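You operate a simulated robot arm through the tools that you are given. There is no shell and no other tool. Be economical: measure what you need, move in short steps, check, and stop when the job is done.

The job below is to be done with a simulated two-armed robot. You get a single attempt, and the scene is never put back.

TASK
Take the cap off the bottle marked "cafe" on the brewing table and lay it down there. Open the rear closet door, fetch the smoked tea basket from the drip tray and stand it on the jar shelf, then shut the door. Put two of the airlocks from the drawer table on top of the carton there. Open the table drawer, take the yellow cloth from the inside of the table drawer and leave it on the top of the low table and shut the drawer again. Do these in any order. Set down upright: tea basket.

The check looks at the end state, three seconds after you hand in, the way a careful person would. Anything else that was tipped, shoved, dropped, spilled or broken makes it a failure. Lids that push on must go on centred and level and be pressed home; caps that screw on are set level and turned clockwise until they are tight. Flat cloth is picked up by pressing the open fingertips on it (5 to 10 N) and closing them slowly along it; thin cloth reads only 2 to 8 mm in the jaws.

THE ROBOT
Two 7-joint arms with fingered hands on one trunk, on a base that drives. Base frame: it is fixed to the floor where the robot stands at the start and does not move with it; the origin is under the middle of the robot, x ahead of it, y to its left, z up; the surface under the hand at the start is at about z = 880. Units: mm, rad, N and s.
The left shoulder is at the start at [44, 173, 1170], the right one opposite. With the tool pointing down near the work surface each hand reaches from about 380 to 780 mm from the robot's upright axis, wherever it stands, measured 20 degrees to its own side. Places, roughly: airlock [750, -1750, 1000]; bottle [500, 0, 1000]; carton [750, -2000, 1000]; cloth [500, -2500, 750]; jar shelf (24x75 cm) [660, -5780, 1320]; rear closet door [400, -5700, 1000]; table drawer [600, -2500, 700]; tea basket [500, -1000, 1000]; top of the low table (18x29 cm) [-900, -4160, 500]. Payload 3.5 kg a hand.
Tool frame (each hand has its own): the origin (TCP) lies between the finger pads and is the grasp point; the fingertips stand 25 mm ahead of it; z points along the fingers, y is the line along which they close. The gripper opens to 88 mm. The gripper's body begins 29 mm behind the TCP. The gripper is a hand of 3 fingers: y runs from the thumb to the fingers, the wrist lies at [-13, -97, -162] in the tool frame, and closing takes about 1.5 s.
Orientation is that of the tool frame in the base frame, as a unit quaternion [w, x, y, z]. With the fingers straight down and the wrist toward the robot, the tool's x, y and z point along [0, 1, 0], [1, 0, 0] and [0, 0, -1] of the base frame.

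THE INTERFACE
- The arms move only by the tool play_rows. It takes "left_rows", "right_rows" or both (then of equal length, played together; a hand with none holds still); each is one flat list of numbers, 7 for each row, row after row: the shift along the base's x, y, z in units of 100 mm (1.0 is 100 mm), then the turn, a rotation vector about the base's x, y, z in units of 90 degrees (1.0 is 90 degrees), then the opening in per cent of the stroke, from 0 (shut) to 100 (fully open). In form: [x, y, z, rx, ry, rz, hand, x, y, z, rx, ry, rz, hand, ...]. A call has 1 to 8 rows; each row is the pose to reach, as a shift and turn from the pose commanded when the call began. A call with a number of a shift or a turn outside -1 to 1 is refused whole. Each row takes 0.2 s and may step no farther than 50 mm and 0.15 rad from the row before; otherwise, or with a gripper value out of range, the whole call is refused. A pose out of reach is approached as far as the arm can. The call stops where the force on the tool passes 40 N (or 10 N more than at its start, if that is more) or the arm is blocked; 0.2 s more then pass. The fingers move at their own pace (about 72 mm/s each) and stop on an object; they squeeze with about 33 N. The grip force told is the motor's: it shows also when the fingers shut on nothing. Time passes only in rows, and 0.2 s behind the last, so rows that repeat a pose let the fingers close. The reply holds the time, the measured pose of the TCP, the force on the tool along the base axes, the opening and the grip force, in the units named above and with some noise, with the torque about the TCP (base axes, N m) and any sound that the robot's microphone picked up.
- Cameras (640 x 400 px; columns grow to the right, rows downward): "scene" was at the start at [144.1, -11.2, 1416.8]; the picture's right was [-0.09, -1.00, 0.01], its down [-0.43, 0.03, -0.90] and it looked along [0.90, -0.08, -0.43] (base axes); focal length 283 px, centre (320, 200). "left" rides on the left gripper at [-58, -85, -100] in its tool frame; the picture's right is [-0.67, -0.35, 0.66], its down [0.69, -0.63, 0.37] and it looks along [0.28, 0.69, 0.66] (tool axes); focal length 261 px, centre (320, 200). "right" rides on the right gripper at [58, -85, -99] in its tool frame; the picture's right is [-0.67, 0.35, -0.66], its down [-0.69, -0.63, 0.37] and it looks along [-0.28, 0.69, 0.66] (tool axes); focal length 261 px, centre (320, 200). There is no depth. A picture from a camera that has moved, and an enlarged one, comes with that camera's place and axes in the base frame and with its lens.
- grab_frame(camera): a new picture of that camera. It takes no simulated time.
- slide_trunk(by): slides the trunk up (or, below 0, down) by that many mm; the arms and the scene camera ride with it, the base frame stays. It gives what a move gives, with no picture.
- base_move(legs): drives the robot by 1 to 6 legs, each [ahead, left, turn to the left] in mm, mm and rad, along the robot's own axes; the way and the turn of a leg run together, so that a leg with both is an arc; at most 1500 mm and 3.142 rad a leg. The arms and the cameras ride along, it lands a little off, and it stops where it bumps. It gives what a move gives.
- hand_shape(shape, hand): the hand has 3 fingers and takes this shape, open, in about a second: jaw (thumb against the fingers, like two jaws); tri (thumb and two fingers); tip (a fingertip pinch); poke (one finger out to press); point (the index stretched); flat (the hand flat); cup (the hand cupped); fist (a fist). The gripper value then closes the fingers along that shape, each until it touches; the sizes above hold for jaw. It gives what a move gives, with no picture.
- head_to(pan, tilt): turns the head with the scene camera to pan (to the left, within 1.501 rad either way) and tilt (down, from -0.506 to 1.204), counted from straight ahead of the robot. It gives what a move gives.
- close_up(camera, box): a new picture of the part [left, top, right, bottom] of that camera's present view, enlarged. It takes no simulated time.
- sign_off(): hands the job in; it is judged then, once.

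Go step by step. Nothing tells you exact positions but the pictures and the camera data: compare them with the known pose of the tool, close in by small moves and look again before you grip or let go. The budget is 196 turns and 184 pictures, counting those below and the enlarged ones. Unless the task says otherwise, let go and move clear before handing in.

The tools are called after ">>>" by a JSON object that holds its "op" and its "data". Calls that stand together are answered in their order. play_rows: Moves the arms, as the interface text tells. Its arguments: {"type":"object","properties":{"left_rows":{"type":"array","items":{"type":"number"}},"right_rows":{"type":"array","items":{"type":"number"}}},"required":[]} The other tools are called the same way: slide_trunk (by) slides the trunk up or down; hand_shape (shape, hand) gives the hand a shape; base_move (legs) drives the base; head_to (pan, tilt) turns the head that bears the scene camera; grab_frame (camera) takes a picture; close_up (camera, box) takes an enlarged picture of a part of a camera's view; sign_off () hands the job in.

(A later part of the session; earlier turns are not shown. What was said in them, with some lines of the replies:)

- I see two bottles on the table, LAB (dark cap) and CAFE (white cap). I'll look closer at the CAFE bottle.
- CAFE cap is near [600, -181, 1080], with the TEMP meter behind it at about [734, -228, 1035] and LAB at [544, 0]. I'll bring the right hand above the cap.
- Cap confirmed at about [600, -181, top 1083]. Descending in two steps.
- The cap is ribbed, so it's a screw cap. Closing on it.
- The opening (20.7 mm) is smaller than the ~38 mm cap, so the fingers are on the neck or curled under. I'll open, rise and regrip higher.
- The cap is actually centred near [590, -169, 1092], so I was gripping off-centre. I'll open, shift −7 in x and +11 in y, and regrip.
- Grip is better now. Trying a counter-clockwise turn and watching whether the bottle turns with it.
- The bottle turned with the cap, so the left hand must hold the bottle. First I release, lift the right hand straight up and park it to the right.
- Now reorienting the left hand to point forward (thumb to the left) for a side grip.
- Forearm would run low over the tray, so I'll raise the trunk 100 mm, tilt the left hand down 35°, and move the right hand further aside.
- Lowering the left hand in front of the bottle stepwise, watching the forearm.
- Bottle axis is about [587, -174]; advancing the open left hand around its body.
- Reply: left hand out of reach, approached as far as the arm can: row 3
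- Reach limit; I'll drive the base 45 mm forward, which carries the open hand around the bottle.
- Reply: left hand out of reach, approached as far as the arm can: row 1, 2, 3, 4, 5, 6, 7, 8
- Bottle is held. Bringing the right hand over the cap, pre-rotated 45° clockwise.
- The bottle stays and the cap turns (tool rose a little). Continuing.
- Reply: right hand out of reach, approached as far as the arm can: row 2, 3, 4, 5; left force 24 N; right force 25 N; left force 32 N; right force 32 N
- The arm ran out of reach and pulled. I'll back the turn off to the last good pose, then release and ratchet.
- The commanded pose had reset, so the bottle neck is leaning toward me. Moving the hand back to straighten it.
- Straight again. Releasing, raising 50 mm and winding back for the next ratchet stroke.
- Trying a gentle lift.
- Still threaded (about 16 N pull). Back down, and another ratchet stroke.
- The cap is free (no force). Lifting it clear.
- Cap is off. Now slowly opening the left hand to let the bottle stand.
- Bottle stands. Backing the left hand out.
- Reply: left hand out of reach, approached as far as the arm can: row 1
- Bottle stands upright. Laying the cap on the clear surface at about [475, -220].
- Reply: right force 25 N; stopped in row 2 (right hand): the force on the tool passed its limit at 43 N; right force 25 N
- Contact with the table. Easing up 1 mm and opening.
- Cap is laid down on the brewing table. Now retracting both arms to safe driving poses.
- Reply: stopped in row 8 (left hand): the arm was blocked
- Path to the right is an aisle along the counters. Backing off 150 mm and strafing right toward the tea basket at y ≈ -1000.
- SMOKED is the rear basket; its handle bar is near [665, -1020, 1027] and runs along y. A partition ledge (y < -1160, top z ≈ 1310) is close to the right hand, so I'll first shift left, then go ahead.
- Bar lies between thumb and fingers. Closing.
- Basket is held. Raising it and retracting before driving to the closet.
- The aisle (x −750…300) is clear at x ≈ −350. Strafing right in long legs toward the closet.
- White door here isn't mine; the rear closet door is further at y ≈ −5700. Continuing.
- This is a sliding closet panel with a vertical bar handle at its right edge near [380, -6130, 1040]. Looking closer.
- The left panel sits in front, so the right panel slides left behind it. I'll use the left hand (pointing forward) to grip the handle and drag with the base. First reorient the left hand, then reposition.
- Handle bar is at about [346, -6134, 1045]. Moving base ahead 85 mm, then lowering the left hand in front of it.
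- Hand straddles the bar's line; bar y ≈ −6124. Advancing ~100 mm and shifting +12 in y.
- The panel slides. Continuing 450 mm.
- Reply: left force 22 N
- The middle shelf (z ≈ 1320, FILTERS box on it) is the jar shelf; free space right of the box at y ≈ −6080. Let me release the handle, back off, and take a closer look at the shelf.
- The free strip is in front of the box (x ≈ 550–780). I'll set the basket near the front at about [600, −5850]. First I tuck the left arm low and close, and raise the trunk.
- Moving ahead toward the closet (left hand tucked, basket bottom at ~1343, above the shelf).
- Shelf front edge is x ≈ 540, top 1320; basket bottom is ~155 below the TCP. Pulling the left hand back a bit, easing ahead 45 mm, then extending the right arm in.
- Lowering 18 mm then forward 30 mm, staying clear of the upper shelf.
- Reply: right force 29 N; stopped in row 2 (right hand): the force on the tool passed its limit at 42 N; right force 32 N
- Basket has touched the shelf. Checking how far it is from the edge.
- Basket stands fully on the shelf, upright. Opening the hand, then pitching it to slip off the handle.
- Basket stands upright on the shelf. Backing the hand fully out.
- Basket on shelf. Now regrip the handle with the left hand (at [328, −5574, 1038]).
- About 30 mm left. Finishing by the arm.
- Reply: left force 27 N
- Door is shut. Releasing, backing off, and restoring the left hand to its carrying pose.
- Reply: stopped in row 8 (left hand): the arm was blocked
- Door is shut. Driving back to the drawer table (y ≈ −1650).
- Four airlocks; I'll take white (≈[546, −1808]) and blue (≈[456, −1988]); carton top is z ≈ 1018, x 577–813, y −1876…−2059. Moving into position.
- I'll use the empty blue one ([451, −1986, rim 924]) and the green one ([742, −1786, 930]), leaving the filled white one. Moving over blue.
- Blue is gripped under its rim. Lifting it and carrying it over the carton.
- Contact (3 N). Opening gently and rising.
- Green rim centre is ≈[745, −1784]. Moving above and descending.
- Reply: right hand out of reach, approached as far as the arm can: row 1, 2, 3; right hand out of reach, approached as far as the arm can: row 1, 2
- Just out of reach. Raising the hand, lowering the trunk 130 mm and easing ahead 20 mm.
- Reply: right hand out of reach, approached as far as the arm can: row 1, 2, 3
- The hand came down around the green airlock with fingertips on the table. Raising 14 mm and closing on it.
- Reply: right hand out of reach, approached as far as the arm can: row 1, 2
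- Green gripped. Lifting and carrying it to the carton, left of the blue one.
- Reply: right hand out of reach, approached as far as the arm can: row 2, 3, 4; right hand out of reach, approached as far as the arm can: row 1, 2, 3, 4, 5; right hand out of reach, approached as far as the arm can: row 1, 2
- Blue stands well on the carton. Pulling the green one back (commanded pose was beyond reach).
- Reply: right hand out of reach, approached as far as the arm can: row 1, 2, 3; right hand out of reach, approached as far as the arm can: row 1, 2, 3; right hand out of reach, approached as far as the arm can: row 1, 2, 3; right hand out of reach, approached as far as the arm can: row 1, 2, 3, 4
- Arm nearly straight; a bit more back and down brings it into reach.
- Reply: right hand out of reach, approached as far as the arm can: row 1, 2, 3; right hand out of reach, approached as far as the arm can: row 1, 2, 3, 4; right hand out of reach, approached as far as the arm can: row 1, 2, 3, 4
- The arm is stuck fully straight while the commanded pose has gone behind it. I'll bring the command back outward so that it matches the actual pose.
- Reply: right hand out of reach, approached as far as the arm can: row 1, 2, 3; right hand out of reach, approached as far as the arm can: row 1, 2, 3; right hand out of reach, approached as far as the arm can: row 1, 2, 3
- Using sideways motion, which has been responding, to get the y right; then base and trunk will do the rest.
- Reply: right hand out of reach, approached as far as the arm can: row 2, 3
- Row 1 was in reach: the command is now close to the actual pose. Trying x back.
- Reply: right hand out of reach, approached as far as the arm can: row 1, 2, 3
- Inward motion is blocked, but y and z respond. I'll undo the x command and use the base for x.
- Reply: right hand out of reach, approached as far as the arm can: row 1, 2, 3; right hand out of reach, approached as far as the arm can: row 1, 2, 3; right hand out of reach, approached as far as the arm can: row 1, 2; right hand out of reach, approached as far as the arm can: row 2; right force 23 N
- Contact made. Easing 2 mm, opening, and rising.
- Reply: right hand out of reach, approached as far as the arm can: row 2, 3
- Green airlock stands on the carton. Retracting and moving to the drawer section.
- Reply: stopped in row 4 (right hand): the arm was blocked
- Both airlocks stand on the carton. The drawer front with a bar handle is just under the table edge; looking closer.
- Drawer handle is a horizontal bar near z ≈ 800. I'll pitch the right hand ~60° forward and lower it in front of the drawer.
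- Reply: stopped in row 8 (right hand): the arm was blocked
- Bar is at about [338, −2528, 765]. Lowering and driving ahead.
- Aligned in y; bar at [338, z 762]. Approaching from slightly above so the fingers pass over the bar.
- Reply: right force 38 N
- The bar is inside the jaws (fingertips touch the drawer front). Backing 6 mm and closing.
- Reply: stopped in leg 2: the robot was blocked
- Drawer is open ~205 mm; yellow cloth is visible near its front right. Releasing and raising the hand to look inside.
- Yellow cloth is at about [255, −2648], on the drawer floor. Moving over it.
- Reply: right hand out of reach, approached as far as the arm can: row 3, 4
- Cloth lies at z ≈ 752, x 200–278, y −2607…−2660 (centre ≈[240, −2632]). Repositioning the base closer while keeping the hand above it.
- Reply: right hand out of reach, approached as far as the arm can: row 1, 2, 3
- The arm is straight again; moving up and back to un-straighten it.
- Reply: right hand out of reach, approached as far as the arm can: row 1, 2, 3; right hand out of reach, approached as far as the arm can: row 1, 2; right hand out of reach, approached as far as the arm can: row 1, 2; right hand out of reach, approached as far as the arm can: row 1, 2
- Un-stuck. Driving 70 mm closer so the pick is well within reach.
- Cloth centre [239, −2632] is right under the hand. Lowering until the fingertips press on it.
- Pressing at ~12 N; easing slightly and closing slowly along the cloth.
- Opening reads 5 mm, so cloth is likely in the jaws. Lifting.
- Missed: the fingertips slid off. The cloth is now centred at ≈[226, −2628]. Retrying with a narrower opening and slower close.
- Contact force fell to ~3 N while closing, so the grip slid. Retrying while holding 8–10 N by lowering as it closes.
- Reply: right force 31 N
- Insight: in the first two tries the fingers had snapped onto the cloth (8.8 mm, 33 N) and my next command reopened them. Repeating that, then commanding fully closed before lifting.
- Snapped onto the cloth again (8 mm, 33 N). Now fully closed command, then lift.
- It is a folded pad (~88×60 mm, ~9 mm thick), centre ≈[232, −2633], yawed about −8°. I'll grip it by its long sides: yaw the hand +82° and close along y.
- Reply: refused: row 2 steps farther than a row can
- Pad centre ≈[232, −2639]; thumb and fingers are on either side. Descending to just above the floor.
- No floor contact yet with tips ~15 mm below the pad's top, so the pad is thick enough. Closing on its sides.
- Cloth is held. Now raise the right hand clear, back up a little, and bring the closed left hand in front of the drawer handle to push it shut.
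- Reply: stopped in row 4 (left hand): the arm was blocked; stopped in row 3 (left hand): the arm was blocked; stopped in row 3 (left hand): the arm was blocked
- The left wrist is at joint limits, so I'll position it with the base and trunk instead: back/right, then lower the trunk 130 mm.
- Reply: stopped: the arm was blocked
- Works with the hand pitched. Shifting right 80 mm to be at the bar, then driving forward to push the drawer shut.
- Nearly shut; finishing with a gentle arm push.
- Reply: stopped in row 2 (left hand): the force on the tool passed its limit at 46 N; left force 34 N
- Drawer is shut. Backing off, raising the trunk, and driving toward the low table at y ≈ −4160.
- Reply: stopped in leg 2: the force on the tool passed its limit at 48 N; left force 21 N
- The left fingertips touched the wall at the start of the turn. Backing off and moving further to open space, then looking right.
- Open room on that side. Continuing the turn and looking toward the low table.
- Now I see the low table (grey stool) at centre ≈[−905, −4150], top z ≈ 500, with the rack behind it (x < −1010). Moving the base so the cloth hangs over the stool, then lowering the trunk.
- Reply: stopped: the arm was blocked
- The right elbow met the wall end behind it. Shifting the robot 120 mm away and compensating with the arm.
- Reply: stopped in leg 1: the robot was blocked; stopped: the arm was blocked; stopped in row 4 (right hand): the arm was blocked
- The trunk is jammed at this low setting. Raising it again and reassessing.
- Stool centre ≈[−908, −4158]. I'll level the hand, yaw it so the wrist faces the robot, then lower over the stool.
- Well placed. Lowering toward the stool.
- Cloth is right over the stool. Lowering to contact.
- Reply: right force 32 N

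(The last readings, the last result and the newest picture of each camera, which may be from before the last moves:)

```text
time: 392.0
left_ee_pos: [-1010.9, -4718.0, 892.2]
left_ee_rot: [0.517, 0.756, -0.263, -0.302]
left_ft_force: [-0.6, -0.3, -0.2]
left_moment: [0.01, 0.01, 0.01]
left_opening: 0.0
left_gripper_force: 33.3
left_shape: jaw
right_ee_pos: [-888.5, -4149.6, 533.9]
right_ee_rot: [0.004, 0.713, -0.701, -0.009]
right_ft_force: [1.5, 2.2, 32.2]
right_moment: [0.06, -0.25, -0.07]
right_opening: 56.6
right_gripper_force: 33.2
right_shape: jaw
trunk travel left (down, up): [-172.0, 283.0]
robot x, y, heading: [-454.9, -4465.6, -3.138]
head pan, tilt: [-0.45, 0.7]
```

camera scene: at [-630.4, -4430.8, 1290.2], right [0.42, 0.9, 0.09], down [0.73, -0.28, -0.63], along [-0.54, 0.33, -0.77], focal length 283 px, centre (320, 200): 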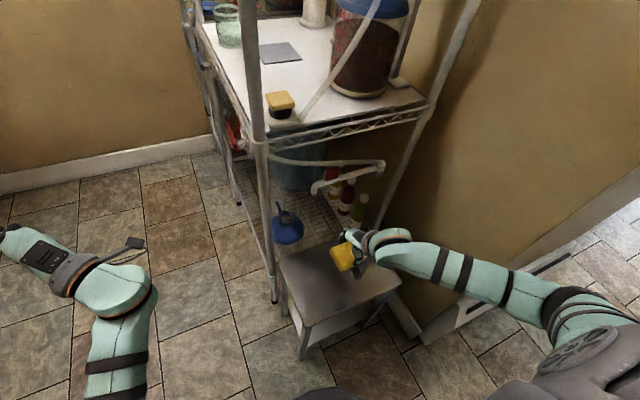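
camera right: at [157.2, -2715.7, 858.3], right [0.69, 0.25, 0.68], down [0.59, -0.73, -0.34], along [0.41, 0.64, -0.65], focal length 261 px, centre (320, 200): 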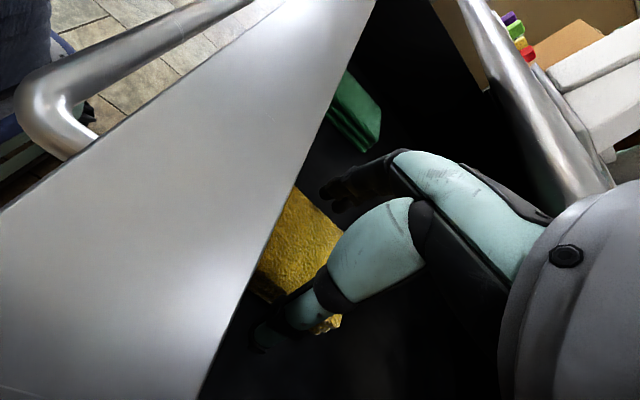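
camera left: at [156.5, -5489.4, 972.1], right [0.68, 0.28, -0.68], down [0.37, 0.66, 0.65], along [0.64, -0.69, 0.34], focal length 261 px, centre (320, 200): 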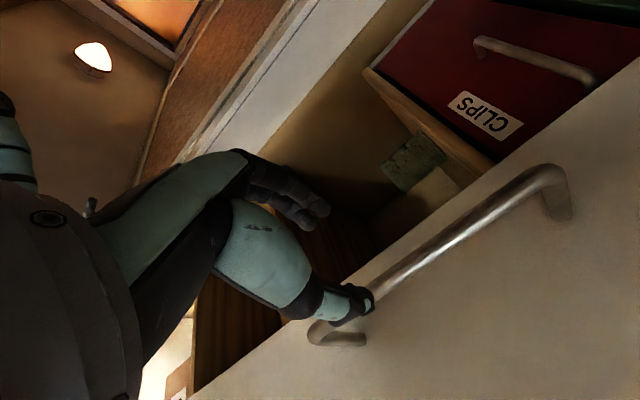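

Contact. Easing 2 mm, opening and rising straight up.

>>> {"op": "play_rows", "data": {"right_rows": [0, 0, 0.03, 0, 0, 0, 30, 0, 0, 0.03, 0, 0, 0, 75, 0, 0, 0.03, 0, 0, 0, 85, 0, 0, 0.03, 0, 0, 0, 100, 0, 0, 0.03, 0, 0, 0, 100, 0, 0, 0.03, 0, 0, 0, 100]}}

>>> {"op": "play_rows", "data": {"right_rows": [0, 0, 0.3, 0, 0, 0, 100, 0, 0, 0.7, 0, 0, 0, 100, 0, 0, 1, 0, 0, 0, 100]}}

>>> {"op": "play_rows", "data": {"right_rows": [0, 0, 0.4, 0, 0, 0, 100, 0, 0, 0.8, 0, 0, 0, 100, 0, 0, 1, 0, 0, 0, 100]}}

>>> {"op": "base_move", "data": {"legs": [[-60, 60, 0]]}}

>>> {"op": "close_up", "data": {"camera": "scene", "box": [240, 180, 440, 360]}}

```text
time: 393.4
left_ee_pos: [-1013.4, -4715.1, 891.1]
left_ee_rot: [0.519, 0.756, -0.264, -0.3]
left_ft_force: [0.0, 0.0, -0.1]
left_moment: [-0.01, 0.0, -0.02]
left_opening: 0.1
left_gripper_force: 33.2
left_shape: jaw
right_ee_pos: [-887.7, -4149.5, 532.4]
right_ee_rot: [0.003, 0.714, -0.701, -0.006]
right_ft_force: [-0.6, -0.9, -0.6]
right_moment: [-0.01, -0.02, 0.0]
right_opening: 87.7
right_gripper_force: 0.1
right_shape: jaw
trunk travel left (down, up): [-172.0, 283.0]
robot x, y, heading: [-455.7, -4464.7, -3.137]
head pan, tilt: [-0.45, 0.7]
```

```text
time: 394.2
left_ee_pos: [-1013.1, -4716.0, 889.4]
left_ee_rot: [0.518, 0.756, -0.263, -0.3]
left_ft_force: [-0.2, 1.1, 1.0]
left_moment: [-0.04, -0.01, 0.01]
left_opening: 0.0
left_gripper_force: 33.1
left_shape: jaw
right_ee_pos: [-887.5, -4147.7, 632.7]
right_ee_rot: [0.002, 0.714, -0.7, -0.006]
right_ft_force: [-0.4, 0.5, 0.4]
right_moment: [0.03, -0.02, 0.01]
right_opening: 87.8
right_gripper_force: 0.0
right_shape: jaw
trunk travel left (down, up): [-172.0, 283.0]
robot x, y, heading: [-454.1, -4461.6, -3.139]
head pan, tilt: [-0.45, 0.7]
```

```text
time: 395.0
left_ee_pos: [-1013.6, -4716.2, 889.8]
left_ee_rot: [0.518, 0.756, -0.263, -0.301]
left_ft_force: [-0.3, 0.1, 0.4]
left_moment: [0.02, 0.02, -0.03]
left_opening: 0.0
left_gripper_force: 33.1
left_shape: jaw
right_ee_pos: [-887.6, -4149.4, 732.3]
right_ee_rot: [0.003, 0.713, -0.701, -0.006]
right_ft_force: [0.1, -0.4, 0.3]
right_moment: [-0.02, -0.05, -0.02]
right_opening: 87.4
right_gripper_force: 0.1
right_shape: jaw
trunk travel left (down, up): [-172.0, 283.0]
robot x, y, heading: [-456.6, -4467.1, -3.132]
head pan, tilt: [-0.45, 0.7]
```

```text
time: 396.1
left_ee_pos: [-951.4, -4777.8, 890.3]
left_ee_rot: [0.517, 0.756, -0.264, -0.302]
left_ft_force: [0.5, 0.1, 0.0]
left_moment: [0.0, 0.0, -0.02]
left_opening: 0.1
left_gripper_force: 33.1
left_shape: jaw
right_ee_pos: [-826.5, -4210.6, 733.2]
right_ee_rot: [0.002, 0.713, -0.701, -0.007]
right_ft_force: [0.6, 0.1, -0.3]
right_moment: [0.03, 0.02, 0.01]
right_opening: 87.7
right_gripper_force: 0.0
right_shape: jaw
trunk travel left (down, up): [-172.0, 283.0]
robot x, y, heading: [-391.2, -4525.1, -3.14]
head pan, tilt: [-0.45, 0.7]
```

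```text
2.22 times, centred on (340, 270) of scene
camera zoom: at [-567.8, -4492.5, 1290.3], right [0.42, 0.9, 0.09], down [0.73, -0.28, -0.63], along [-0.54, 0.33, -0.77], focal length 628 px, centre (276, 44)
```

zoom: 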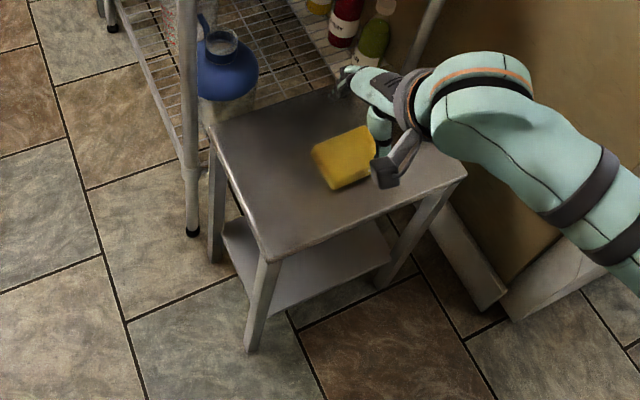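

The yellow cloth lies on the low table and the hand is clear. The cap, basket, door, airlocks and drawer are also done, so I'm handing in.

>>> {"op": "sign_off", "data": {}}

```text
The job is handed in.
```

I finished all four jobs and handed in:

- **Cap:** it is off the "cafe" bottle and lying on the brewing table.
- **Basket:** the smoked tea basket stands upright on the jar shelf, and the closet door is shut.
- **Airlocks:** the blue and green ones are on top of the carton.
- **Cloth:** the yellow cloth is on the low table, and the drawer is shut.
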